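You operate a simulated robot arm through the tools that you are given. There is no shell and no other tool.

You run a simulated two-armed robot. Do the job below in one go: nothing can be reset, and whatever is moved stays where it is left.

Task
Push the brush door shut. Close the dry food door. Take the bottle that says "iced tea" from the worktop and put it on the pine stand. Fetch the soup jar and stand it on the worktop. Fetch the blue cup and stand it on top of the green wiper. Fetch the tea tin and set it on the trivet. Take the oil bottle and put it on the table. Push the linen door shut. The order is free. Set down upright: bottle, soup jar, blue cup, tea tin, oil bottle.

Only the result counts: the job must be done as asked and must still hold three seconds after the hand-in. Knocking over, shifting, dropping, spilling or breaking anything else fails it.

Robot
Two 7-joint arms with two-finger grippers on one trunk, on a base that drives. Base frame: it is fixed to the floor where the robot stands at the start and does not move with it; the origin is under the middle of the robot, x ahead of it, y to its left, z up. Units: mm, degrees, N and s.
The left shoulder is at the start at [60, 123, 945], the right one opposite. With the tool pointing down near the work surface each hand reaches from about 340 to 800 mm from the robot's upright axis, wherever it stands, measured 20 degrees to its own side. Places, roughly: blue cup (7x7x9 cm) [-1000, -1300, 800]; brush door [700, -100, 500]; dry food door [500, -600, 500]; green wiper [750, -2000, 1000]; iced tea bottle, tea bottle [1000, -750, 1000]; linen door [-600, 900, 400]; oil bottle [-2250, -750, 1500]; pine stand [-800, 1400, 600]; soup jar [-1250, -1500, 750]; table [-1500, -1500, 800]; tea tin [-1500, -1250, 750]; trivet (20x20x2 cm) [500, -1600, 900]; worktop [1000, -600, 900]. Payload 1.47 kg a hand.
Tool frame (each hand has its own): the origin (TCP) lies between the finger pads and is the grasp point; the fingertips stand 16 mm ahead of it; z points along the fingers, y is the line along which they close. Largest opening 87 mm; the body of the gripper starts 55 mm behind the TCP.
Orientation is that of the tool frame in the base frame, as a unit quaternion [w, x, y, z]. With the fingers straight down and closing along the base's y, the tool's x points along the base's -x, its y along +y and its z along -z.

Tools
- The arms move only by the tool drive_tool. It takes "left_commands", "right_commands" or both (then of equal length, played together; a hand with none holds still); each is a list of rows, each a list of 3 entries, a list of its own where there are three numbers: the shift along the base's x, y, z in units of 30 mm (1.0 is 30 mm), then the turn, a rotation vector about the base's x, y, z in units of 5 degrees (1.0 is 5 degrees), then the closure, from 0 (fully open) to 1 (shut). In form: [[[x, y, z], [ax, ay, az], hand], ...]. A call has 1 to 20 rows; each row shifts and turns the commanded pose from where the row before left it. A call with a number of a shift or a turn outside -1 to 1 is refused whole. A row lasts 0.2 s, in which the tool goes at most 50 mm and 8.6 degrees; a call with a longer step from one row to the next is refused whole, and so is a gripper value outside its range. A pose out of reach is approached as far as the arm can. The call stops where the force on the tool passes 40 N (or 10 N more than at its start, if that is more) or the arm is blocked; 0.2 s more then pass. Each finger travels about 153 mm/s and halts on what it meets, pressing with about 28 N; the grip force reading is that of the motor and also rises with nothing between the fingers. The clock runs only during rows and for 0.2 s after the last one: add rows that do not move to give the fingers time. It gives the time, the measured TCP pose, the force on the tool (base axes), the opening and the grip force at its end, in the units of the frame above (readings bear some noise), with the torque about the TCP (base axes, N m) and any sound that the robot's microphone picked up.
- Cameras (640 x 400 px; columns grow to the right, rows downward): "scene" is now at [57.8, 31.6, 1474.9]; the picture's right is [0.53, -0.85, 0.00], its down [-0.79, -0.49, -0.36] and it looks along [0.31, 0.19, -0.93] (base axes); focal length 214 px, centre (320, 200). "left" rides on the left gripper at [73, -12, -90] in its tool frame; the picture's right is [0.16, 0.99, 0.00], its down [-0.72, 0.12, -0.68] and it looks along [-0.67, 0.11, 0.73] (tool axes); focal length 247 px, centre (320, 200). "right" rides on the right gripper at [73, 12, -90] in its tool frame; the picture's right is [-0.16, 0.99, 0.00], its down [-0.72, -0.12, -0.68] and it looks along [-0.67, -0.11, 0.73] (tool axes); focal length 247 px, centre (320, 200).
- snapshot(camera): a new picture of that camera. No time passes.
- move_column(by): slides the trunk up (or, below 0, down) by that many mm; the arms and the scene camera ride with it, the base frame stays. It gives what a move gives, with no picture.
- drive_base(legs): drives the robot by 1 to 6 legs, each [ahead, left, turn to the left] in mm, mm and degrees, along the robot's own axes; the way and the turn of a leg run together, so that a leg with both is an arc; at most 1500 mm and 180 degrees a leg. The arms and the cameras ride along, it lands a little off, and it stops where it bumps. It gives what a move gives.
- aim_head(pan, tilt): turns the head with the scene camera to pan (to the left, within 120 degrees either way) and tilt (down, from -29 to 69), counted from straight ahead of the robot. It gives what a move gives.
- probe_pixels(camera, pixels): for up to 12 pixels [column, row] of the newest picture of that camera ("zoom" is the newest enlarged one), the place [x, y, z] in the base frame of the surface seen there, good to about 2 mm. No time passes.
- enlarge(camera, box): a new picture of the part [left, top, right, bottom] of that camera's present view, enlarged. No time passes.
- hand_in(): hands the job in; it is judged then, once.

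Unless the task says otherwise, let go and move clear before handing in.

The tools are called after "Request:" as a command line: name --argument value ..., lists and objects as JSON in quotes. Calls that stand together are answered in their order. drive_tool: Moves the arms, as the interface text tells. Its arguments: {"type":"object","properties":{"left_commands":{"type":"array","items":{"type":"array"}},"right_commands":{"type":"array","items":{"type":"array"}}},"required":[]} The other tools are called the same way: move_column (by) slides the trunk up or down; drive_base (legs) drives the base; aim_head (pan, tilt) turns the head that bears the scene camera; snapshot (camera) takes a picture; probe_pixels (camera, pixels) gives the place of the surface under pixels of a picture; enlarge (camera, box) takes an enlarged picture of a part of a camera's view; hand_in () hands the job in.

At the start:

```text
time: 0.0
left_position: [393.3, 472.7, 875.6]
left_ee_rot: [0.0, 0.0, 1.0, 0.001]
left_wrist_force: [-0.3, 0.1, 0.3]
left_wrist_torque: [0.02, 0.02, -0.02]
left_width: 87.0
left_grip_force: 0.0
right_position: [584.8, 96.4, 898.2]
right_ee_rot: [-0.001, 0.0, 1.0, 0.0]
right_wrist_force: [-0.1, 0.1, -0.5]
right_wrist_torque: [-0.01, -0.02, 0.01]
right_width: 86.9
right_grip_force: 0.1
trunk travel left (down, up): [-100.0, 130.0]
robot x, y, heading: [-0.7, 2.2, 0.1]
head pan, tilt: [32.0, 68.8]
```

scene: 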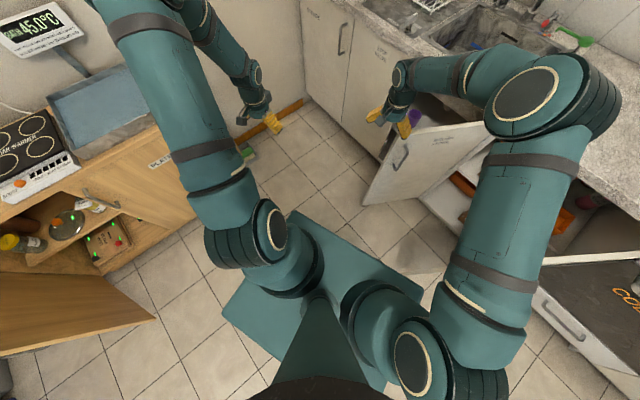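
right: 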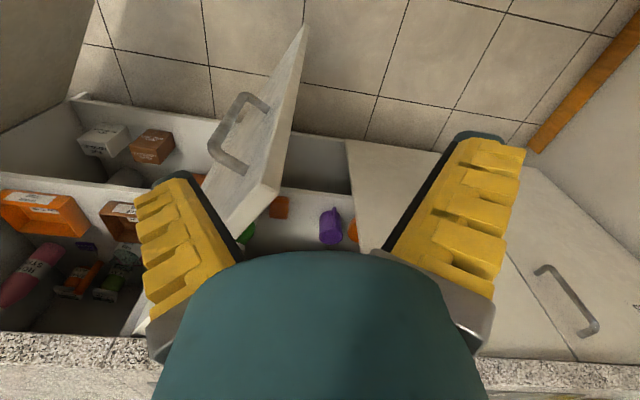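
left: 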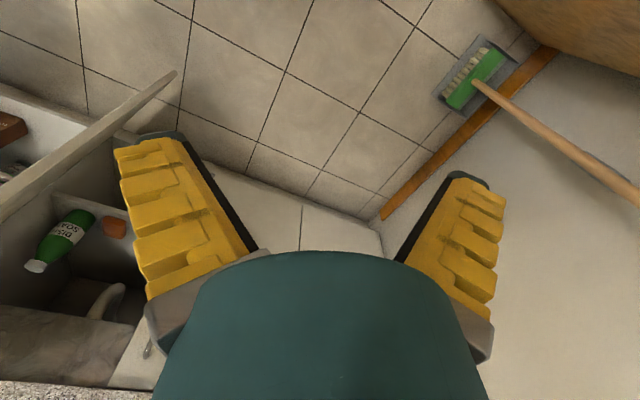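

The first scene picture shows an open door around (420,160) ahead of the robot and more open doors at the left-rear (70,310). I'll look around with the head before touching anything.

Request:
aim_head --pan 0 --tilt 35

Request:
snapshot --camera "scene"

```text
time: 1.0
left_position: [392.0, 472.1, 874.3]
left_ee_rot: [0.0, 0.0, 1.0, -0.001]
left_wrist_force: [-0.3, 0.5, 0.2]
left_wrist_torque: [-0.03, 0.02, 0.0]
left_width: 87.2
left_grip_force: 0.0
right_position: [585.7, 96.6, 899.0]
right_ee_rot: [0.0, -0.001, 1.0, -0.001]
right_wrist_force: [0.5, 0.2, -0.6]
right_wrist_torque: [0.01, -0.02, 0.0]
right_width: 86.9
right_grip_force: 0.0
trunk travel left (down, up): [-100.0, 130.0]
robot x, y, heading: [4.2, 0.4, 0.1]
head pan, tilt: [0.0, 35.0]
```

```text
taken
```

scene: 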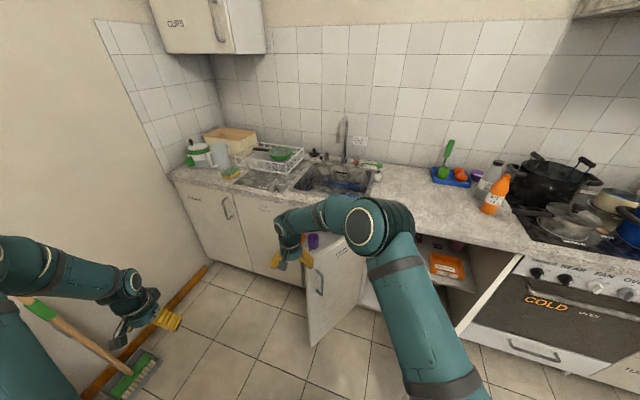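

Request:
aim_head --pan -50 --tilt 30

Request:
snapshot --camera "scene"

Request:
aim_head --pan -110 --tilt 30

Request:
snapshot --camera "scene"

Request:
aim_head --pan 110 --tilt 30

Request:
snapshot --camera "scene"

Request:
aim_head --pan 60 --tilt 40

Request:
snapshot --camera "scene"

```text
time: 2.2
left_position: [391.8, 470.9, 874.5]
left_ee_rot: [-0.001, 0.0, 1.0, 0.0]
left_wrist_force: [-0.5, -0.2, 0.7]
left_wrist_torque: [0.01, 0.01, -0.02]
left_width: 87.1
left_grip_force: 0.1
right_position: [586.3, 96.4, 898.4]
right_ee_rot: [-0.001, 0.0, 1.0, -0.001]
right_wrist_force: [-0.3, -0.3, -0.2]
right_wrist_torque: [0.03, -0.02, -0.03]
right_width: 86.9
right_grip_force: 0.1
trunk travel left (down, up): [-100.0, 130.0]
robot x, y, heading: [0.9, 0.2, 0.1]
head pan, tilt: [-50.0, 30.0]
```

```text
taken
```

scene: 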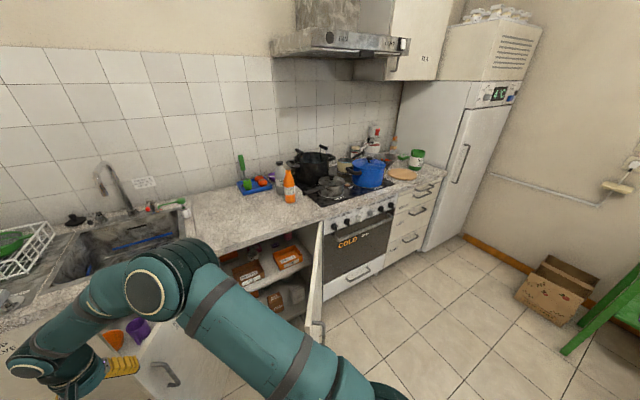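

```text
time: 3.5
left_position: [392.7, 473.1, 874.2]
left_ee_rot: [-0.001, 0.0, 1.0, 0.001]
left_wrist_force: [0.4, 0.5, -0.6]
left_wrist_torque: [0.04, 0.01, -0.02]
left_width: 86.8
left_grip_force: 0.0
right_position: [585.6, 96.1, 899.5]
right_ee_rot: [0.0, 0.0, 1.0, 0.0]
right_wrist_force: [-0.5, 0.4, -0.5]
right_wrist_torque: [0.01, 0.0, 0.01]
right_width: 87.2
right_grip_force: 0.0
trunk travel left (down, up): [-100.0, 130.0]
robot x, y, heading: [-0.7, 0.7, 0.0]
head pan, tilt: [-110.0, 30.0]
```

```text
taken
```

scene: 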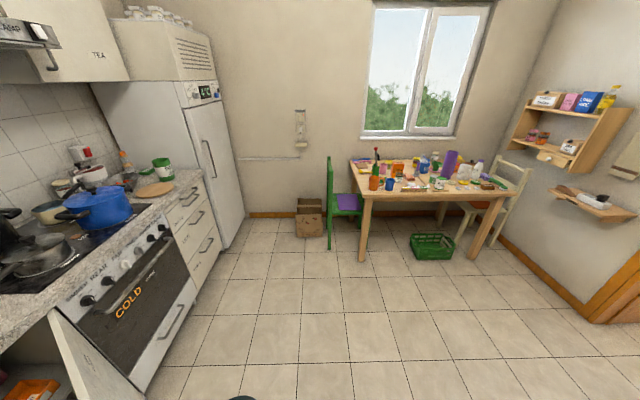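

```text
time: 6.6
left_position: [391.6, 472.4, 874.8]
left_ee_rot: [0.0, 0.0, 1.0, 0.001]
left_wrist_force: [0.6, -0.5, 0.5]
left_wrist_torque: [0.02, -0.05, 0.0]
left_width: 86.9
left_grip_force: 0.0
right_position: [585.7, 97.6, 899.4]
right_ee_rot: [0.0, 0.0, 1.0, 0.0]
right_wrist_force: [-0.3, 0.7, -1.3]
right_wrist_torque: [-0.01, 0.01, 0.03]
right_width: 86.9
right_grip_force: 0.1
trunk travel left (down, up): [-100.0, 130.0]
robot x, y, heading: [-1.0, -0.4, 0.0]
head pan, tilt: [110.0, 30.0]
```

```text
taken
```

scene: 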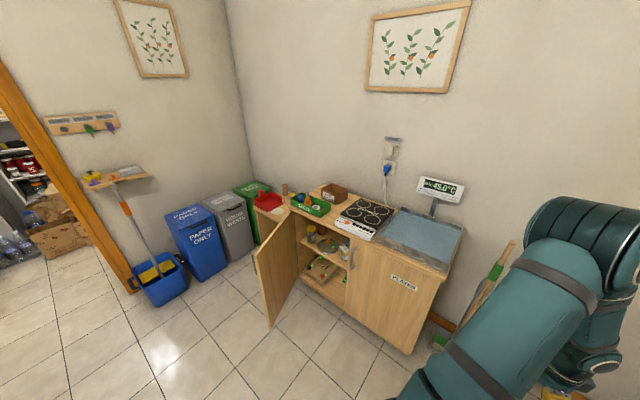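

```text
time: 7.8
left_position: [393.0, 471.9, 875.2]
left_ee_rot: [0.0, 0.0, 1.0, 0.001]
left_wrist_force: [-0.2, -0.2, -0.9]
left_wrist_torque: [0.03, 0.01, 0.0]
left_width: 87.1
left_grip_force: 0.1
right_position: [585.1, 96.5, 899.5]
right_ee_rot: [0.0, 0.0, 1.0, 0.0]
right_wrist_force: [-0.6, -0.4, 0.0]
right_wrist_torque: [0.02, 0.0, 0.03]
right_width: 87.0
right_grip_force: 0.1
trunk travel left (down, up): [-100.0, 130.0]
robot x, y, heading: [3.5, -1.0, -0.1]
head pan, tilt: [60.0, 40.0]
```

```text
taken
```

scene: 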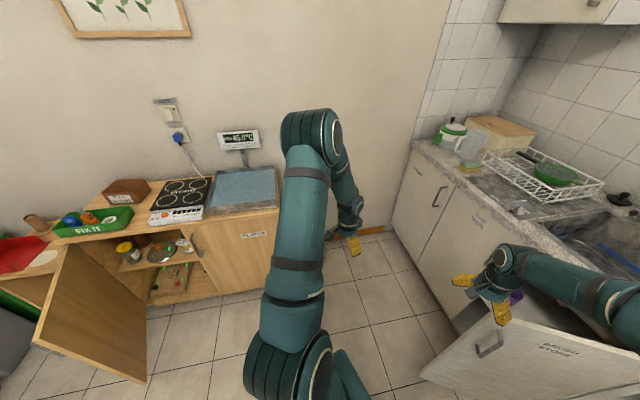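

The open white door at (345,285) in the front view is likely the brush door; another open door at (315,300) in the -50° view is likely dry food. I'll enlarge for details and labels.

Request:
aim_head --pan -15 --tilt 50

Request:
snapshot --camera "scene"

Request:
aim_head --pan -55 --tilt 40

Request:
enlarge --camera "scene" --box '[160, 60, 480, 260]'

Request:
snapshot --camera "scene"

```text
time: 9.3
left_position: [392.4, 471.5, 874.9]
left_ee_rot: [0.0, 0.0, 1.0, 0.0]
left_wrist_force: [-0.7, 0.4, 0.5]
left_wrist_torque: [-0.04, 0.0, 0.01]
left_width: 87.0
left_grip_force: 0.0
right_position: [585.7, 96.4, 899.7]
right_ee_rot: [0.0, 0.0, 1.0, 0.0]
right_wrist_force: [0.3, -0.2, -0.3]
right_wrist_torque: [-0.02, 0.01, -0.01]
right_width: 87.1
right_grip_force: 0.1
trunk travel left (down, up): [-100.0, 130.0]
robot x, y, heading: [-0.6, 1.8, -0.4]
head pan, tilt: [-15.0, 50.0]
```

```text
taken
```

scene: 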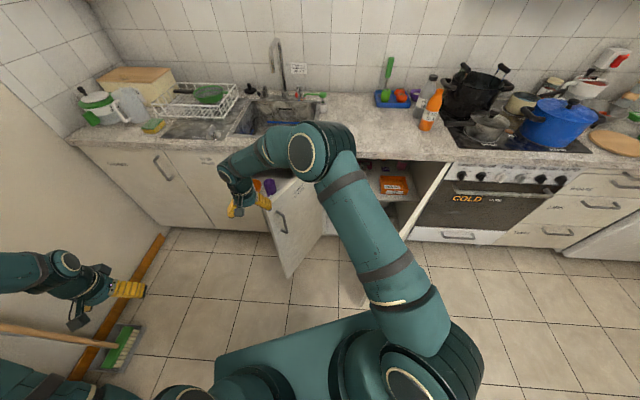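

```text
time: 10.3
left_position: [392.2, 472.4, 874.3]
left_ee_rot: [0.0, 0.0, 1.0, 0.0]
left_wrist_force: [0.0, -0.4, -0.4]
left_wrist_torque: [0.01, -0.01, -0.01]
left_width: 86.9
left_grip_force: 0.0
right_position: [586.0, 96.4, 899.5]
right_ee_rot: [0.0, 0.0, 1.0, 0.0]
right_wrist_force: [-0.8, 0.4, 0.7]
right_wrist_torque: [-0.02, 0.01, 0.0]
right_width: 86.9
right_grip_force: 0.1
trunk travel left (down, up): [-100.0, 130.0]
robot x, y, heading: [1.3, -2.1, 0.4]
head pan, tilt: [-55.0, 40.0]
```

```text
2.00 times, centred on (320, 160) of scene
```

zoom: 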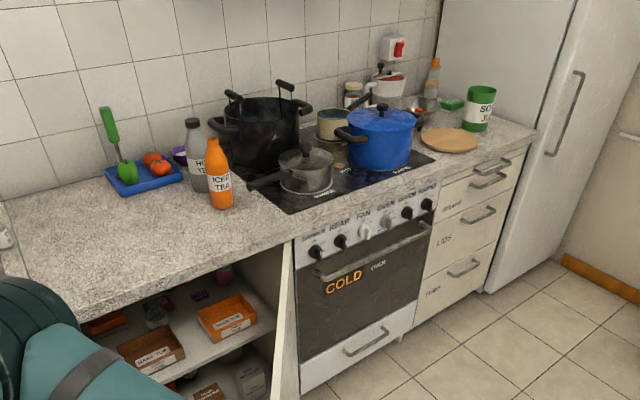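

```text
taken
```

scene: 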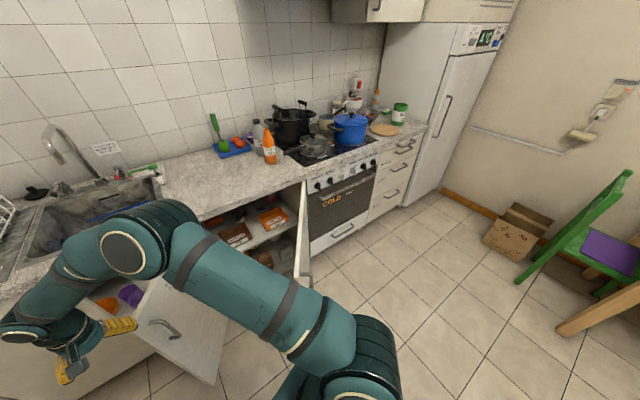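

The orange bottle at zoom (219,175) reads ICED TEA, the round board at (450,140) should be the trivet, and the little green block at (452,104) the wiper. I'll get positions and zoom closer.

Request:
probe_pixels --camera "zoom" --pixels '[[217, 140], [220, 205], [450, 138], [420, 143], [478, 143], [452, 104], [480, 92], [474, 129], [270, 340], [297, 240], [297, 380], [330, 240]]'

Request:
enlarge --camera "scene" --box '[320, 70, 440, 145]'

Request:
probe_pixels --camera "scene" --pixels '[[150, 330], [220, 380], [170, 283], [303, 200], [300, 290], [306, 280]]'

```text
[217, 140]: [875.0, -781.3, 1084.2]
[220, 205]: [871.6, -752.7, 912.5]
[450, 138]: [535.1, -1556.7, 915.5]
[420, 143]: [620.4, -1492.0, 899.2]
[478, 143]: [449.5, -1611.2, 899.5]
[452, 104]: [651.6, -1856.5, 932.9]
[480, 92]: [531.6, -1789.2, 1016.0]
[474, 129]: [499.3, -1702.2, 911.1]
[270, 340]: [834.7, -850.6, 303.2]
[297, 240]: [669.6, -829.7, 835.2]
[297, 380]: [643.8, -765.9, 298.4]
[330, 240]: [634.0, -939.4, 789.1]
```

```text
5.33 times, centred on (380, 108) of scene
```

zoom: 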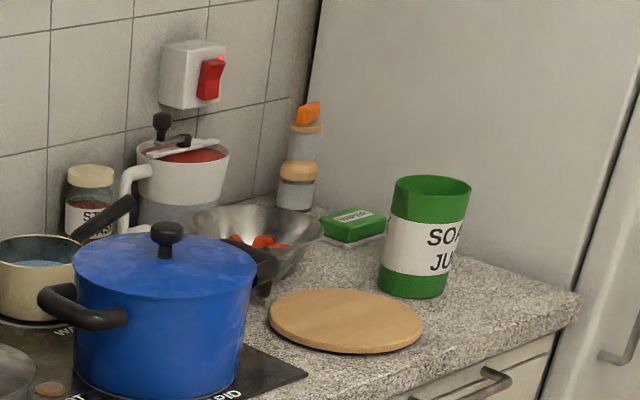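

```text
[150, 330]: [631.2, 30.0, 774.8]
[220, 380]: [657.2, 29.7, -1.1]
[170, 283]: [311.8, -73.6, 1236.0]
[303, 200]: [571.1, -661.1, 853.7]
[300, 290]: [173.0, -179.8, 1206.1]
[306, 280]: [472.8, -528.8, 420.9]
```

The wiper is labelled and sits at about [650,-1857,930]; the trivet at [540,-1556,910]. Now I map the brush door using the right-hand and left-hand cameras.

Request:
snapshot --camera "right"

Request:
probe_pixels --camera "right" --pixels '[[232, 222], [300, 40], [270, 190], [280, 100], [222, 160], [262, 105], [345, 150], [520, 340], [200, 180], [80, 100], [600, 345], [330, 225]]'

Request:
aim_head --pan -10 --tilt 60

Request:
snapshot --camera "scene"

```text
taken
```

right: 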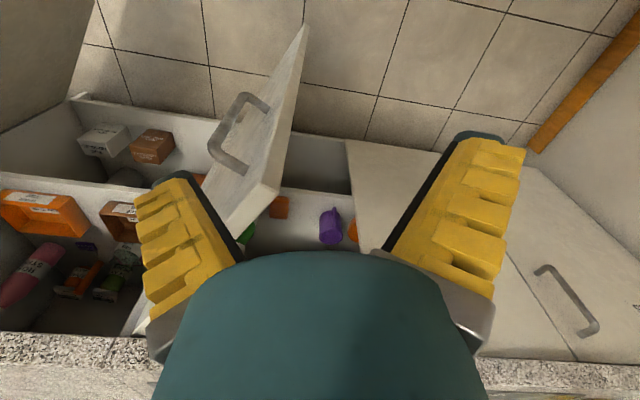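

```text
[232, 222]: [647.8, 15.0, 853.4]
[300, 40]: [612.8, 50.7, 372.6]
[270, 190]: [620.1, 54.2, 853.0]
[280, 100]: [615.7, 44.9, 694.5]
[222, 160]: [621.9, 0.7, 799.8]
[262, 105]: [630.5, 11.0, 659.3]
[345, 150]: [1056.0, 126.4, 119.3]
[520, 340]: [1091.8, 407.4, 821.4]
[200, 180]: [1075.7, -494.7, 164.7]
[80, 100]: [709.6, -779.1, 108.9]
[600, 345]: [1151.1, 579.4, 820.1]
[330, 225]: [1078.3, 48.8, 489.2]
```

```text
time: 11.5
left_position: [392.6, 472.7, 875.1]
left_ee_rot: [-0.001, -0.001, 1.0, 0.0]
left_wrist_force: [-0.9, 0.5, 0.7]
left_wrist_torque: [-0.01, -0.02, -0.04]
left_width: 87.1
left_grip_force: 0.1
right_position: [586.3, 96.0, 899.1]
right_ee_rot: [-0.001, 0.0, 1.0, -0.001]
right_wrist_force: [-0.8, -0.7, -0.4]
right_wrist_torque: [0.0, -0.02, 0.0]
right_width: 86.9
right_grip_force: 0.1
trunk travel left (down, up): [-100.0, 130.0]
robot x, y, heading: [0.7, -0.5, 0.1]
head pan, tilt: [-10.0, 60.0]
```

```text
taken
```

scene: 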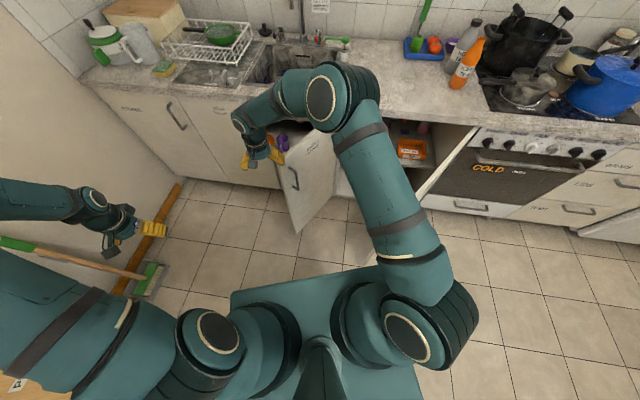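

The counter front runs at a ~19° slant to the base axes. I'll probe the brush door's edges and the dry-food door in this view.

Request:
probe_pixels --camera "scene" --pixels '[[277, 175], [296, 225], [310, 150], [320, 140], [330, 190], [315, 200], [335, 178], [293, 178], [300, 215], [425, 195], [440, 170], [470, 130]]'

Request:
enlarge --camera "scene" --box '[240, 110, 480, 260]'

Request:
probe_pixels --camera "zoom" --pixels '[[555, 130], [520, 200], [590, 70], [490, 230], [130, 310], [150, 200], [240, 230], [225, 100], [250, 180], [140, 175], [100, 150], [495, 215]]'

```text
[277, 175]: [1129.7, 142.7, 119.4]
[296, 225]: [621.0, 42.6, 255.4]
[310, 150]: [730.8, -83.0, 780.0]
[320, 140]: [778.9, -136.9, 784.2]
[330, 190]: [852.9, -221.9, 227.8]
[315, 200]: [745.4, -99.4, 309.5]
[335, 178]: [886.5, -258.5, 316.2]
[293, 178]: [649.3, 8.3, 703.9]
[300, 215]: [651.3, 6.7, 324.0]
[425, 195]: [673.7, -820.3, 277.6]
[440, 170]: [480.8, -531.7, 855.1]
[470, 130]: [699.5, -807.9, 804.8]
```

```text
2.67 times, centred on (360, 185) of scene
```

zoom: 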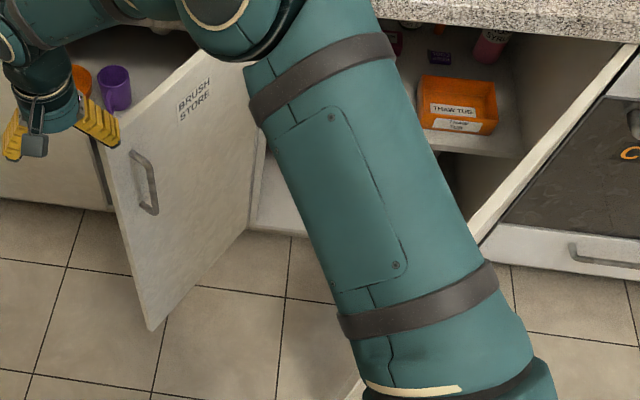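

```text
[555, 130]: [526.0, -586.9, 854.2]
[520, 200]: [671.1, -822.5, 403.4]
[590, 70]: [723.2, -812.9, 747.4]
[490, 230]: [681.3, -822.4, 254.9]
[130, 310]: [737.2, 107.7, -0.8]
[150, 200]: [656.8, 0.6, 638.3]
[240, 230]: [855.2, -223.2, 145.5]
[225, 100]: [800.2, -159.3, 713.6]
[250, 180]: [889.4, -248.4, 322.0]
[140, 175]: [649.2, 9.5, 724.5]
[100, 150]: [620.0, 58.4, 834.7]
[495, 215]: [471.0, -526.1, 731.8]
```

The brush door hinges at about (890,-258) with its free edge at (621,50); the dry-food door hinges at about (680,-822) with its free edge at (471,-526). Now I'll inspect the pine stand area and the table.

Request:
aim_head --pan 115 --tilt 30

Request:
enlarge --camera "scene" --box '[200, 150, 480, 325]'

Request:
probe_pixels --camera "zoom" --pixels '[[250, 90], [220, 120], [300, 150], [400, 100], [300, 230], [230, 380], [320, 200], [480, 300], [200, 85], [430, 330], [360, 350], [320, 330]]'

Request:
aim_head --pan -118 --tilt 15

Request:
snapshot --camera "scene"

Request:
enlarge --camera "scene" --box '[250, 150, 450, 275]'

```text
time: 13.5
left_position: [393.0, 472.0, 875.1]
left_ee_rot: [-0.001, 0.0, 1.0, 0.0]
left_wrist_force: [-0.4, -0.5, 1.2]
left_wrist_torque: [-0.01, 0.01, -0.01]
left_width: 87.1
left_grip_force: 0.0
right_position: [585.8, 96.2, 900.2]
right_ee_rot: [-0.001, 0.001, 1.0, 0.0]
right_wrist_force: [-0.3, -1.4, 0.1]
right_wrist_torque: [-0.02, 0.01, 0.01]
right_width: 86.9
right_grip_force: 0.0
trunk travel left (down, up): [-100.0, 130.0]
robot x, y, heading: [0.8, 0.7, -0.0]
head pan, tilt: [115.0, 30.0]
```

```text
2.29 times, centred on (340, 238) of scene
```

zoom: 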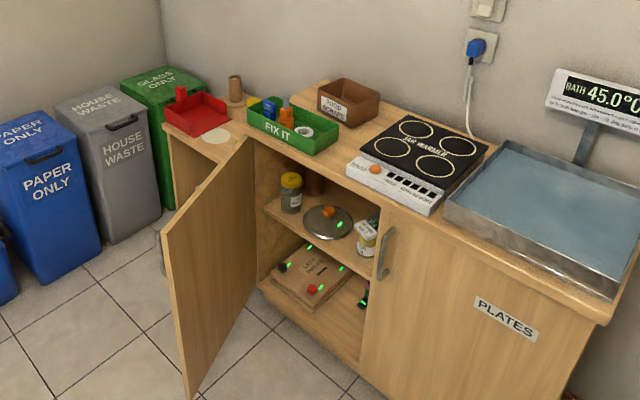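

```text
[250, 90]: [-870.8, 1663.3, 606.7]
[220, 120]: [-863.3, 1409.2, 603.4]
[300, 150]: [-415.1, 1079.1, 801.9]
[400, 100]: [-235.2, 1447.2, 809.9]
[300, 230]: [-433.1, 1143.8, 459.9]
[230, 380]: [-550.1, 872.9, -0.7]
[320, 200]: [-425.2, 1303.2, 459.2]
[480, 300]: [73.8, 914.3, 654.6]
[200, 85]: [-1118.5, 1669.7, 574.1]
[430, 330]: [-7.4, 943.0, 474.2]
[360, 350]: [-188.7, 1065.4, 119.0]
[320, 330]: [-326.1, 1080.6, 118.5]
```

```text
time: 16.8
left_position: [392.6, 472.5, 875.0]
left_ee_rot: [0.0, 0.0, 1.0, 0.0]
left_wrist_force: [0.0, 0.1, -0.7]
left_wrist_torque: [0.01, -0.01, -0.02]
left_width: 87.0
left_grip_force: 0.1
right_position: [585.1, 96.7, 898.1]
right_ee_rot: [0.0, -0.001, 1.0, 0.001]
right_wrist_force: [0.7, -0.1, -0.2]
right_wrist_torque: [0.01, -0.03, 0.01]
right_width: 87.1
right_grip_force: 0.0
trunk travel left (down, up): [-100.0, 130.0]
robot x, y, heading: [0.3, 1.2, -0.0]
head pan, tilt: [-118.0, 15.0]
```

```text
taken
```

scene: 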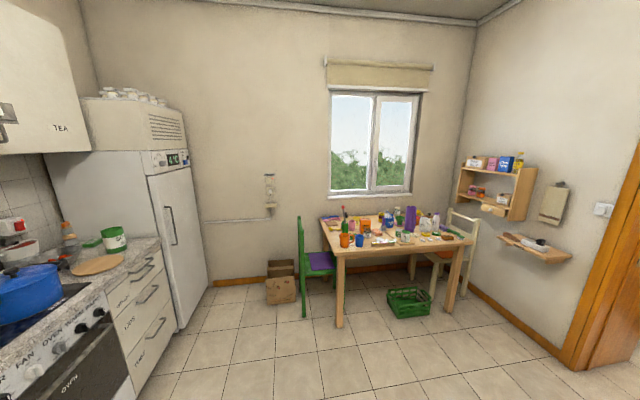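

```text
3.20 times, centred on (350, 212) of scene
```

zoom: 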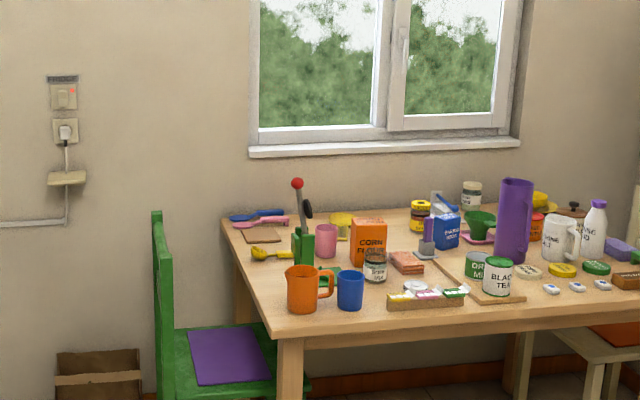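

The table holds the blue cup (350,290), a labelled tin (497,277), and jars. I'll probe table locations and look at the shelf.

Request:
probe_pixels --camera "zoom" --pixels '[[350, 290], [375, 265], [497, 285], [475, 262], [275, 325], [560, 325], [240, 235], [302, 295], [325, 240], [418, 305], [570, 250], [370, 245]]'

Request:
enlarge --camera "scene" --box '[430, 130, 590, 280]'

Request:
probe_pixels --camera "zoom" --pixels '[[240, 95], [240, 70], [200, 90], [240, 115], [130, 110], [100, 200], [230, 220], [280, 300], [290, 130], [320, 330], [60, 65], [170, 190]]'

```text
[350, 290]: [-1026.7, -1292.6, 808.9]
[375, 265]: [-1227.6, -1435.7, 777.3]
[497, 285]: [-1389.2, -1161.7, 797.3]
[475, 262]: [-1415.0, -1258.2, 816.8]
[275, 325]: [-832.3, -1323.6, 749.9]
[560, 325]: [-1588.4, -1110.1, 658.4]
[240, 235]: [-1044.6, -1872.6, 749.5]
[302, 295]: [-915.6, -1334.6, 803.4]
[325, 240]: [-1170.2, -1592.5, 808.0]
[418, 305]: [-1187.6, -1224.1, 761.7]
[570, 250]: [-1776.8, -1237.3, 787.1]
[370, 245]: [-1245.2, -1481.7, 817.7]
```

```text
2.67 times, centred on (510, 205) of scene
```

zoom: 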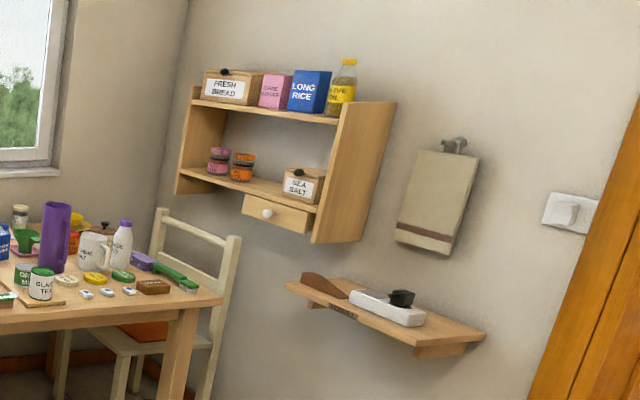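

```text
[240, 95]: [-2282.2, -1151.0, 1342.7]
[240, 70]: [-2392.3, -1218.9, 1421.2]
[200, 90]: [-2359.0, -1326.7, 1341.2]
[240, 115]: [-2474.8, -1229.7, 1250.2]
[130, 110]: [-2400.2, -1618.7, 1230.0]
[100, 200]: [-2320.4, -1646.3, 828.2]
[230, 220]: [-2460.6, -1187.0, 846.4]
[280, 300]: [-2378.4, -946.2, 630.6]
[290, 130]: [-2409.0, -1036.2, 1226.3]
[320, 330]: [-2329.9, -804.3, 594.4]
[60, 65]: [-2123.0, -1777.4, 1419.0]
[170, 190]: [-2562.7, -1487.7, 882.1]
```

The oil bottle is at zoom (342,95) on the shelf top. I'll probe it, then begin with the brush door.

Request:
probe_pixels --camera "zoom" --pixels '[[341, 95], [347, 65], [338, 110], [340, 150], [305, 90], [375, 110], [360, 104], [170, 100]]'

Request:
aim_head --pan -10 --tilt 55

```text
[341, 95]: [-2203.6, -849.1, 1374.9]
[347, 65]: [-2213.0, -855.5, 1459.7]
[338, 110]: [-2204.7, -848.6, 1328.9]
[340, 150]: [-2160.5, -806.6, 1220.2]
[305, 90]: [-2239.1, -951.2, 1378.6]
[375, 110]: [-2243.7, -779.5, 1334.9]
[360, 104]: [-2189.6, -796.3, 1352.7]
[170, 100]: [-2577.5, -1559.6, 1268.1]
```

```text
time: 18.7
left_position: [392.9, 472.2, 874.0]
left_ee_rot: [0.0, 0.0, 1.0, 0.0]
left_wrist_force: [-0.3, 0.1, -0.2]
left_wrist_torque: [0.01, -0.02, -0.01]
left_width: 87.2
left_grip_force: 0.1
right_position: [585.7, 97.0, 899.6]
right_ee_rot: [0.0, 0.0, 1.0, 0.0]
right_wrist_force: [0.5, -1.7, 0.4]
right_wrist_torque: [0.03, -0.02, 0.03]
right_width: 87.0
right_grip_force: 0.1
trunk travel left (down, up): [-100.0, 130.0]
robot x, y, heading: [1.0, -0.0, -0.1]
head pan, tilt: [-10.0, 55.0]
```

The oil bottle stands at about (-2215,-850), base near z 1315. Now I bring the right hand beside the brush door's outer face with closed fingers turned to point ahead.

Request:
drive_tool --right_commands '[[[-0.5, -0.95, 0], [0, -1, 0], 1], [[-0.5, -0.95, 0], [0, -1, 0], 1], [[-0.5, -0.95, 0], [0, -1, 0], 1], [[-0.5, -0.95, 0], [0, -1, 0], 1], [[-0.5, -0.95, 0], [0, -1, 0], 1], [[-0.5, -0.95, 0], [0, -1, 0], 1], [[0, -0.95, 0], [0, -1, 0], 1], [[0, -0.95, 0], [0, -1, 0], 1], [[0, 0, -0.6], [0, -1, 0], 1], [[0, 0, -0.6], [0, -1, 0], 1], [[0, 0, -0.6], [0, -1, 0], 1], [[0, 0, -0.6], [0, -1, 0], 1], [[0, 0, -0.6], [0, -1, 0], 1], [[0, 0, -0.6], [0, -1, 0], 1], [[0, 0, -0.6], [0, -1, 0], 1], [[0, 0, -0.6], [0, -1, 0], 1], [[0, 0, -0.6], [0, -1, 0], 1], [[0, 0, 0], [0, -1, 0], 1]]'

Request:
snapshot --camera "scene"

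```text
time: 22.5
left_position: [391.6, 471.4, 874.6]
left_ee_rot: [0.0, 0.0, 1.0, 0.0]
left_wrist_force: [-0.8, -0.3, 0.0]
left_wrist_torque: [0.01, 0.01, -0.02]
left_width: 86.9
left_grip_force: 0.0
right_position: [497.0, -130.8, 734.9]
right_ee_rot: [0.708, 0.0, 0.707, 0.0]
right_wrist_force: [-0.2, -1.0, -0.2]
right_wrist_torque: [0.0, 0.0, 0.02]
right_width: 0.1
right_grip_force: 28.1
trunk travel left (down, up): [-100.0, 130.0]
robot x, y, heading: [-0.2, -1.0, 0.3]
head pan, tilt: [-10.0, 55.0]
```

```text
taken
```

scene: 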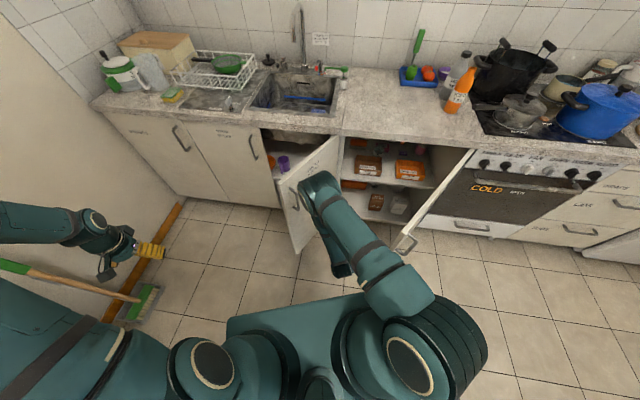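

The hand points ahead at (497,-131,735), beside the door's face. Now I push along the closing arc.

Request:
drive_tool --right_commands '[[[1, 0, 0], [0, 0, 0], 1], [[1, 0, 0], [0, 0, 0], 1], [[1, 0, 0], [0, 0, 0], 1], [[1, 0, 0], [0, 0, 0], 1], [[1, 0, 0], [0, 0, 0], 1], [[1, 0, 0], [0, 0, 0], 1], [[0.7, 0.6, 0], [0, 0, 0], 1], [[0.7, 0.6, 0], [0, 0, 0], 1], [[0.7, 0.5, 0], [0, 0, 0], 1], [[0.7, 0.4, 0], [0, 0, 0], 1], [[0.8, 0.3, 0], [0, 0, 0], 1], [[0.8, 0.2, 0], [0, 0, 0], 1], [[0.8, 0.1, 0], [0, 0, 0], 1], [[0.8, 0.0, 0], [0, 0, 0], 1], [[0.8, 0.0, 0], [0, 0, 0], 1], [[0.8, -0.1, 0], [0, 0, 0], 1]]'

Request:
snapshot --camera "scene"

```text
time: 25.9
left_position: [392.7, 472.7, 873.6]
left_ee_rot: [0.0, 0.0, 1.0, 0.0]
left_wrist_force: [0.1, 0.4, 0.0]
left_wrist_torque: [0.01, -0.04, 0.02]
left_width: 87.1
left_grip_force: 0.2
right_position: [848.6, -56.2, 747.5]
right_ee_rot: [0.707, 0.0, 0.707, 0.0]
right_wrist_force: [0.2, 0.5, -0.7]
right_wrist_torque: [0.01, -0.02, 0.0]
right_width: 0.0
right_grip_force: 27.5
right hand out of reach, approached as far as the arm can: row 14, 15, 16
trunk travel left (down, up): [-100.0, 130.0]
robot x, y, heading: [2.4, -1.8, -0.1]
head pan, tilt: [-10.0, 55.0]
```

```text
taken
```

scene: 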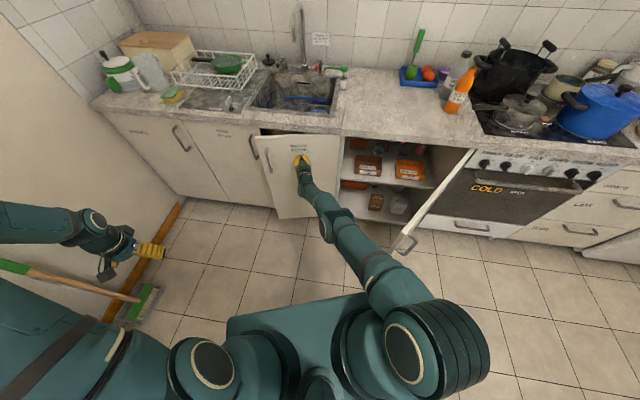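

The arm is at full stretch (x≈849) and the door is nearly shut at (275,175). I drive the base forward to finish closing.

Request:
drive_base --legs '[[85, 0, 0]]'

Request:
snapshot --camera "scene"

Request:
probe_pixels --camera "scene" --pixels '[[300, 295], [240, 320], [370, 290], [260, 145], [320, 145], [270, 210], [320, 210], [235, 140]]'

```text
time: 27.0
left_position: [461.0, 471.2, 874.8]
left_ee_rot: [0.001, 0.001, 1.0, 0.001]
left_wrist_force: [-0.8, -0.4, -0.4]
left_wrist_torque: [0.03, 0.0, -0.02]
left_width: 86.9
left_grip_force: 0.0
right_position: [916.4, -55.5, 746.0]
right_ee_rot: [0.709, -0.001, 0.705, -0.001]
right_wrist_force: [-6.5, -1.2, -0.3]
right_wrist_torque: [-0.01, 0.0, -0.17]
right_width: 0.0
right_grip_force: 27.8
trunk travel left (down, up): [-100.0, 130.0]
robot x, y, heading: [67.6, -2.1, -0.3]
head pan, tilt: [-10.0, 55.0]
stopped in leg 1: the force on the tool passed its limit at 221 N (the readings are from after the stop); the commanded pose is now the measured one
```

```text
taken
```

scene: 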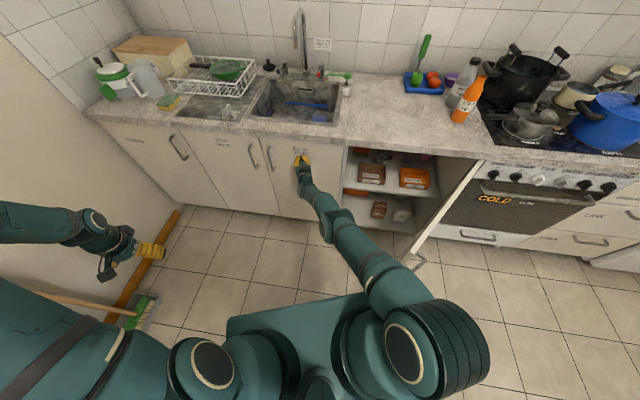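

```text
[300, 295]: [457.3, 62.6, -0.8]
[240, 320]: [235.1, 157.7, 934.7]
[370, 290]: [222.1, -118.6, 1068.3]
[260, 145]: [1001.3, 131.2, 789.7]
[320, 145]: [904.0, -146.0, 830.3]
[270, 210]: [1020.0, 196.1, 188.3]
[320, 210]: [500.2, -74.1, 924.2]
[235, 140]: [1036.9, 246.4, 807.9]
```

The brush door is shut flush (face points at (260,145) and (320,145) fall on the cabinet plane). I retract the hand, then check the base's footprint.

Request:
drive_tool --right_commands '[[[-1, 0.2, 0], [0, 0, 0], 1], [[-1, 0, 0], [0, 0, 0], 1], [[-1, 0, 0], [0, 0, 0], 1], [[-1, -0.3, 0], [0, 0, 0], 1], [[-1, -0.3, 0], [0, 0, 0], 1], [[-1, -0.3, 0], [0, 0, 0], 1], [[-1, -0.4, 0], [0, 0, 0], 1], [[-1, -0.4, 0], [0, 0, 0], 1], [[-1, -0.4, 0], [0, 0, 0], 1], [[-1, -0.4, 0], [0, 0, 0], 1]]'

Request:
aim_head --pan -30 --tilt 69

Request:
snapshot --camera "scene"

```text
time: 29.2
left_position: [462.9, 471.7, 874.2]
left_ee_rot: [0.0, 0.001, 1.0, 0.0]
left_wrist_force: [-0.1, 0.3, 0.4]
left_wrist_torque: [0.01, 0.02, 0.04]
left_width: 86.9
left_grip_force: 0.1
right_position: [615.5, -125.8, 743.0]
right_ee_rot: [0.709, 0.001, 0.705, -0.002]
right_wrist_force: [-0.2, 0.6, 0.2]
right_wrist_torque: [0.02, -0.01, 0.03]
right_width: 0.0
right_grip_force: 27.9
trunk travel left (down, up): [-100.0, 130.0]
robot x, y, heading: [68.9, 0.6, -0.1]
head pan, tilt: [-10.0, 55.0]
```

```text
time: 30.0
left_position: [461.5, 470.3, 873.1]
left_ee_rot: [0.0, 0.001, 1.0, 0.0]
left_wrist_force: [-0.1, 0.0, 0.7]
left_wrist_torque: [0.0, -0.02, -0.01]
left_width: 87.0
left_grip_force: 0.1
right_position: [615.6, -125.1, 743.9]
right_ee_rot: [0.709, -0.002, 0.706, 0.0]
right_wrist_force: [-0.7, 0.9, -0.4]
right_wrist_torque: [-0.02, 0.03, -0.02]
right_width: 0.0
right_grip_force: 28.1
trunk travel left (down, up): [-100.0, 130.0]
robot x, y, heading: [70.6, 1.9, 0.2]
head pan, tilt: [-30.0, 68.8]
```

```text
taken
```

scene: 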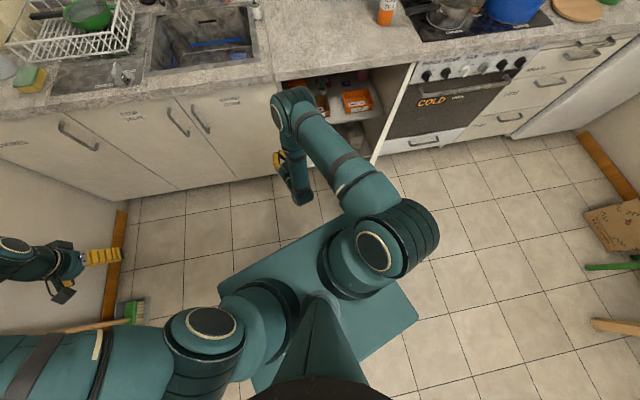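

Request:
probe_pixels --camera "scene" --pixels '[[222, 285], [328, 222], [414, 318], [300, 240], [400, 300], [370, 350], [375, 150], [360, 160], [405, 85], [340, 385]]'

```text
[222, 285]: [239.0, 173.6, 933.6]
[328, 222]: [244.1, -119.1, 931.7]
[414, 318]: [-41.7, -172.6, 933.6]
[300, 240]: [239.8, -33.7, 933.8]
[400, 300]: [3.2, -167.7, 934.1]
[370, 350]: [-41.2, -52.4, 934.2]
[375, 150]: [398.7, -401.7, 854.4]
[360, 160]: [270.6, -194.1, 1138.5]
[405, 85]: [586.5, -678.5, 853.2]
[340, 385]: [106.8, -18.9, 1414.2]
```

The trunk plate extends roughly ±175 mm. The dry-food door is longer than I thought; I'll look from another angle to find its free edge.

Request:
aim_head --pan -10 --tilt 55

Request:
enlarge --camera "scene" --box '[320, 120, 560, 270]'

Request:
probe_pixels --camera "zoom" --pixels '[[430, 100], [350, 200], [300, 260], [260, 340], [240, 345], [265, 365], [280, 350], [235, 330]]'

```text
time: 30.8
left_position: [461.7, 471.4, 874.7]
left_ee_rot: [0.0, 0.001, 1.0, 0.0]
left_wrist_force: [-0.1, -0.5, 0.1]
left_wrist_torque: [0.01, 0.0, 0.0]
left_width: 87.0
left_grip_force: 0.0
right_position: [616.0, -125.6, 743.1]
right_ee_rot: [0.709, -0.001, 0.705, -0.002]
right_wrist_force: [0.2, 0.6, 0.5]
right_wrist_torque: [0.01, 0.02, 0.02]
right_width: 0.0
right_grip_force: 28.0
trunk travel left (down, up): [-100.0, 130.0]
robot x, y, heading: [69.5, 0.4, 0.1]
head pan, tilt: [-10.0, 55.0]
```

```text
2.67 times, centred on (440, 195) of scene
```

zoom: 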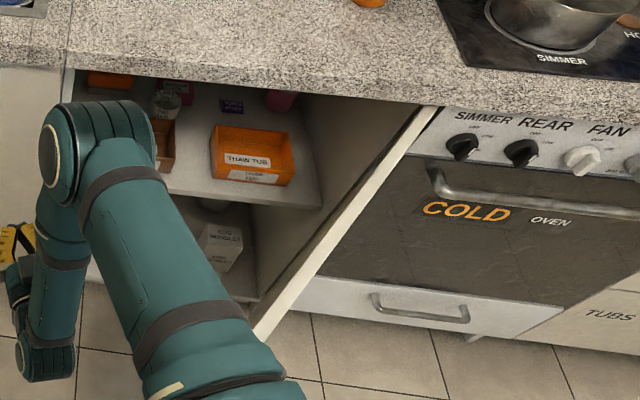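

```text
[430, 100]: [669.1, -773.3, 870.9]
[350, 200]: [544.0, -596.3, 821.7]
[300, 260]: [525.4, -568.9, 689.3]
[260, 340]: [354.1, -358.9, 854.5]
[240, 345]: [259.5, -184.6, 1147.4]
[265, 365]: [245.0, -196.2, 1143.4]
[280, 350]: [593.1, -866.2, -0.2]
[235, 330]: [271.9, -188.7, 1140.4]
```

The free edge is at about (354,-359), so I back off before strafing right and coming at the door's outer face.

Request:
drive_base --legs '[[-420, 0, 0], [0, -480, 0], [250, 0, 0]]'

Request:
snapshot --camera "scene"

```text
time: 39.2
left_position: [297.9, -22.1, 873.7]
left_ee_rot: [0.0, 0.005, 1.0, 0.0]
left_wrist_force: [-0.1, 0.5, 0.5]
left_wrist_torque: [-0.03, 0.02, -0.01]
left_width: 86.9
left_grip_force: 0.0
right_position: [445.6, -618.2, 742.6]
right_ee_rot: [0.708, 0.004, 0.706, -0.005]
right_wrist_force: [-0.1, -0.1, -0.1]
right_wrist_torque: [0.04, -0.01, 0.01]
right_width: 0.0
right_grip_force: 28.2
trunk travel left (down, up): [-100.0, 130.0]
robot x, y, heading: [-106.5, -491.8, -0.8]
head pan, tilt: [-10.0, 55.0]
```

```text
taken
```

scene: 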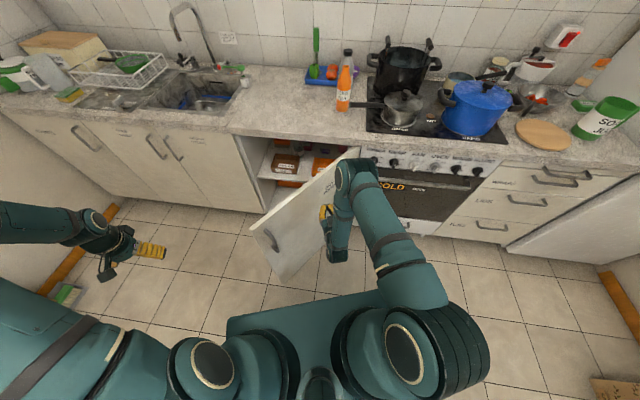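

The right hand is beside the open door's outer face. I push it along its arc.

Request:
drive_tool --right_commands '[[[0.85, 0.45, 0], [0, 0, 0], 1], [[0.85, 0.45, 0], [0, 0, 0], 1], [[0.8, 0.45, 0], [0, 0, 0], 1], [[0.8, 0.4, 0], [0, 0, 0], 1], [[0.8, 0.4, 0], [0, 0, 0], 1], [[0.8, 0.3, 0], [0, 0, 0], 1], [[0.85, 0.2, 0], [0, 0, 0], 1], [[0.85, 0.1, 0], [0, 0, 0], 1], [[0.85, 0.05, 0], [0, 0, 0], 1], [[0.85, 0, 0], [0, 0, 0], 1], [[0.8, -0.1, 0], [0, 0, 0], 1], [[0.7, -0.15, 0], [0, 0, 0], 1], [[0.5, -0.2, 0], [0, 0, 0], 1]]'

Request:
snapshot --camera "scene"

```text
time: 42.0
left_position: [297.1, -21.9, 874.7]
left_ee_rot: [0.0, 0.006, 1.0, 0.0]
left_wrist_force: [1.0, 0.3, -0.2]
left_wrist_torque: [0.01, -0.02, 0.01]
left_width: 86.9
left_grip_force: 0.1
right_position: [745.3, -549.2, 747.3]
right_ee_rot: [0.708, 0.003, 0.706, -0.004]
right_wrist_force: [0.4, -0.5, 0.4]
right_wrist_torque: [-0.01, 0.01, 0.03]
right_width: 0.0
right_grip_force: 28.1
right hand out of reach, approached as far as the arm can: row 13
trunk travel left (down, up): [-100.0, 130.0]
robot x, y, heading: [-101.6, -485.5, -0.7]
head pan, tilt: [-10.0, 55.0]
```

```text
taken
```

scene: 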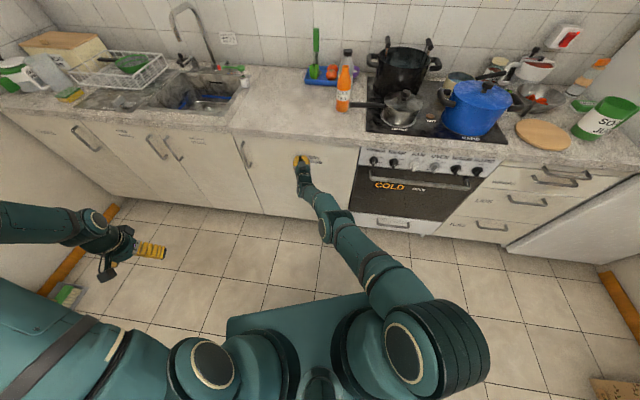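

The door is almost shut with no force felt. A small drive ahead should press it home.

Request:
drive_base --legs '[[40, 0, 0]]'

Request:
snapshot --camera "scene"

Request:
probe_pixels --camera "scene" --pixels '[[245, 145], [330, 160], [260, 190], [340, 165], [215, 140], [235, 150], [345, 150]]'

```text
time: 42.8
left_position: [303.9, -21.2, 875.9]
left_ee_rot: [0.002, 0.006, 1.0, 0.0]
left_wrist_force: [1.4, -0.3, -0.5]
left_wrist_torque: [0.01, 0.02, -0.01]
left_width: 87.0
left_grip_force: 0.0
right_position: [749.2, -546.1, 749.3]
right_ee_rot: [0.712, 0.002, 0.703, -0.007]
right_wrist_force: [-37.9, -1.0, 16.9]
right_wrist_torque: [-0.32, 0.16, -0.74]
right_width: 0.0
right_grip_force: 26.8
trunk travel left (down, up): [-100.0, 130.0]
robot x, y, heading: [-88.8, -490.1, -0.9]
head pan, tilt: [-10.0, 55.0]
stopped in leg 1: the force on the tool passed its limit at 137 N (the readings are from after the stop); the commanded pose is now the measured one
```

```text
taken
```

scene: 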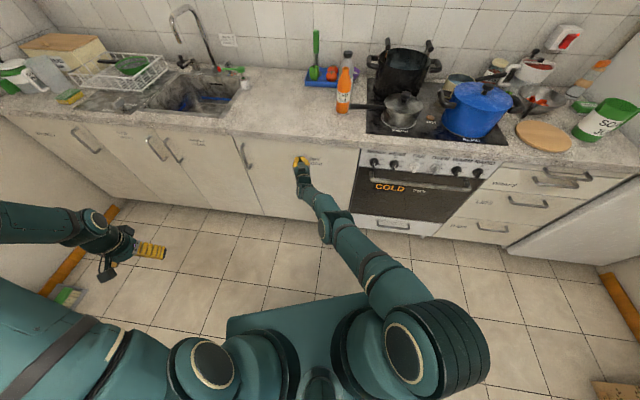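

```text
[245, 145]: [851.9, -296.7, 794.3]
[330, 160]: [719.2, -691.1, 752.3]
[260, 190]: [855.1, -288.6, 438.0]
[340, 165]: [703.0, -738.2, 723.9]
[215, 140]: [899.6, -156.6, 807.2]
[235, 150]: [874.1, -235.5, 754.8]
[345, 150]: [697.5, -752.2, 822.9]
```

Both front doors are shut (face points lie on the cabinet plane). I retract the hand and zoom on the iced tea bottle.

Request:
drive_tool --right_commands '[[[-1, 0.1, 0], [0, 0, 0], 1], [[-1, 0, 0], [0, 0, 0], 1], [[-1, 0, 0], [0, 0, 0], 1], [[-1, 0, 0], [0, 0, 0], 1], [[-1, 0, 0], [0, 0, 0], 1], [[-1, 0, 0.5], [0, 0, 0], 0.5], [[-1, 0, 1], [0, 0, 0], 0]]'

Request:
enlarge --camera "scene" --box '[290, 20, 450, 120]'

Request:
probe_pixels --camera "zoom" --pixels '[[220, 190], [220, 215], [220, 240], [200, 225], [243, 225], [220, 300], [220, 350], [230, 140], [235, 165], [265, 335], [290, 335], [330, 340]]'

```text
time: 44.4
left_position: [307.8, -21.0, 873.8]
left_ee_rot: [0.001, 0.006, 1.0, 0.001]
left_wrist_force: [0.1, 0.7, -0.4]
left_wrist_torque: [0.01, -0.02, -0.01]
left_width: 86.8
left_grip_force: 0.1
right_position: [541.0, -542.3, 789.8]
right_ee_rot: [0.709, 0.002, 0.705, -0.006]
right_wrist_force: [0.2, 0.1, 0.4]
right_wrist_torque: [0.04, -0.04, -0.01]
right_width: 86.9
right_grip_force: 0.0
trunk travel left (down, up): [-100.0, 130.0]
robot x, y, heading: [-94.2, -486.8, -0.9]
head pan, tilt: [-10.0, 55.0]
```

```text
4.00 times, centred on (370, 70) of scene
```

zoom: 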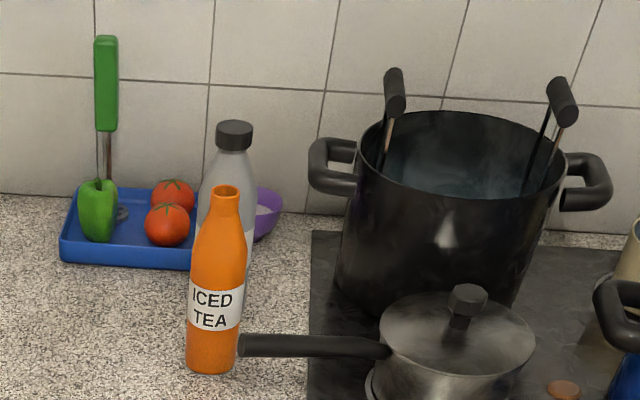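

```text
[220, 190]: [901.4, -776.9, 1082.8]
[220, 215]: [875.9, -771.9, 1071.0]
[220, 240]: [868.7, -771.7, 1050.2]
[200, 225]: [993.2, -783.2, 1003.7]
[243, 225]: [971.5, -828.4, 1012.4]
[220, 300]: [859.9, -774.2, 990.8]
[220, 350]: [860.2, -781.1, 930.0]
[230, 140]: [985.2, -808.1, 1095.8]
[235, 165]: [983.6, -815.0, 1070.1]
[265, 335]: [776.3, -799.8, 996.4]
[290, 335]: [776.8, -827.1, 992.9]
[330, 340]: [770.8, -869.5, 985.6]
```

The bottle's axis is about (889,-777), base z 900, top 1083, with a saucepan handle just in front at x≈776. I'll grasp its body from the left side with the left hand tilted down 40°; first I tuck the arms with these orientations.

Request:
drive_tool --left_commands '[[[0, -0.4, 0.42], [0, -1, 0], 0], [[0, -0.4, 0.42], [0, -1, 0], 0], [[0, -0.4, 0.42], [0, -1, 0], 0], [[0, -0.4, 0.42], [0, -1, 0], 0], [[0, -0.4, 0.42], [0, -1, 0], 0], [[0, -0.4, 0.42], [0, -1, 0], 0], [[0, -0.4, 0.42], [0, -1, 0], 0], [[0, -0.4, 0.42], [0, -1, 0], 0], [[0, -0.4, 0.42], [0, -1, 0], 0], [[0, -0.4, 0.42], [0, -1, 0], 0], [[0, -0.4, 0.42], [0, 0, -1], 0], [[0, -0.4, 0.42], [0, 0, -1], 0], [[0, -0.4, 0.42], [0, 0, -1], 0], [[0, -0.4, 0.42], [0, 0, -1], 0], [[0, -0.4, 0.42], [0, 0, -1], 0], [[0, -0.4, 0.42], [0, 0, -1], 0], [[0, -0.4, 0.42], [0, 0, 0], 0], [[0, -0.4, 0.42], [0, 0, 0], 0]]' --right_commands '[[[-0.53, -0.45, 0.43], [0, 1, 0], 0], [[-0.53, -0.45, 0.43], [0, 1, 0], 0], [[-0.53, -0.45, 0.43], [0, 1, 0], 0], [[-0.53, -0.45, 0.43], [0, 1, 0], 0], [[-0.53, -0.45, 0.43], [0, 1, 0], 0], [[-0.53, -0.45, 0.43], [0, 1, 0], 0], [[-0.53, -0.45, 0.43], [0, 1, 0], 0], [[-0.53, -0.45, 0.43], [0, 1, 0], 0], [[-0.53, -0.45, 0.43], [0, 1, 0], 0], [[-0.53, -0.45, 0.43], [0, 1, 0], 0], [[-0.53, -0.45, 0.43], [0, 1, 0], 0], [[-0.53, -0.45, 0.43], [0, 1, 0], 0], [[-0.53, -0.45, 0.43], [0, 1, 0], 0], [[-0.53, -0.45, 0.43], [0, 1, 0], 0], [[-0.53, -0.45, 0.43], [0, 1, 0], 0], [[-0.53, -0.45, 0.43], [0, 1, 0], 0], [[-0.53, -0.45, 0.43], [0, 1, 0], 0], [[-0.53, -0.45, 0.43], [0, 1, 0], 0]]'

Request:
snapshot --camera "scene"

```text
time: 48.2
left_position: [321.6, -224.0, 1102.5]
left_ee_rot: [0.408, 0.241, 0.874, -0.108]
left_wrist_force: [-0.4, 0.2, 0.6]
left_wrist_torque: [-0.01, -0.02, -0.02]
left_width: 86.9
left_grip_force: 0.1
left hand out of reach, approached as far as the arm can: row 10
right_position: [256.3, -790.1, 1022.1]
right_ee_rot: [0.002, -0.002, 1.0, -0.005]
right_wrist_force: [-0.3, 0.0, 0.4]
right_wrist_torque: [-0.01, 0.02, -0.01]
right_width: 86.9
right_grip_force: 0.0
trunk travel left (down, up): [-100.0, 130.0]
robot x, y, heading: [-87.1, -491.1, -0.6]
head pan, tilt: [-10.0, 55.0]
```

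```text
taken
```

scene: 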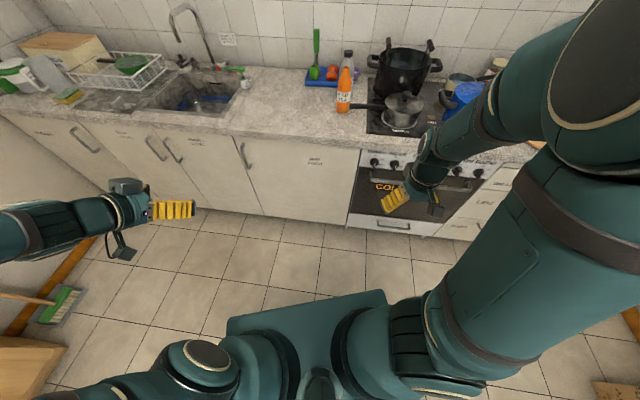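

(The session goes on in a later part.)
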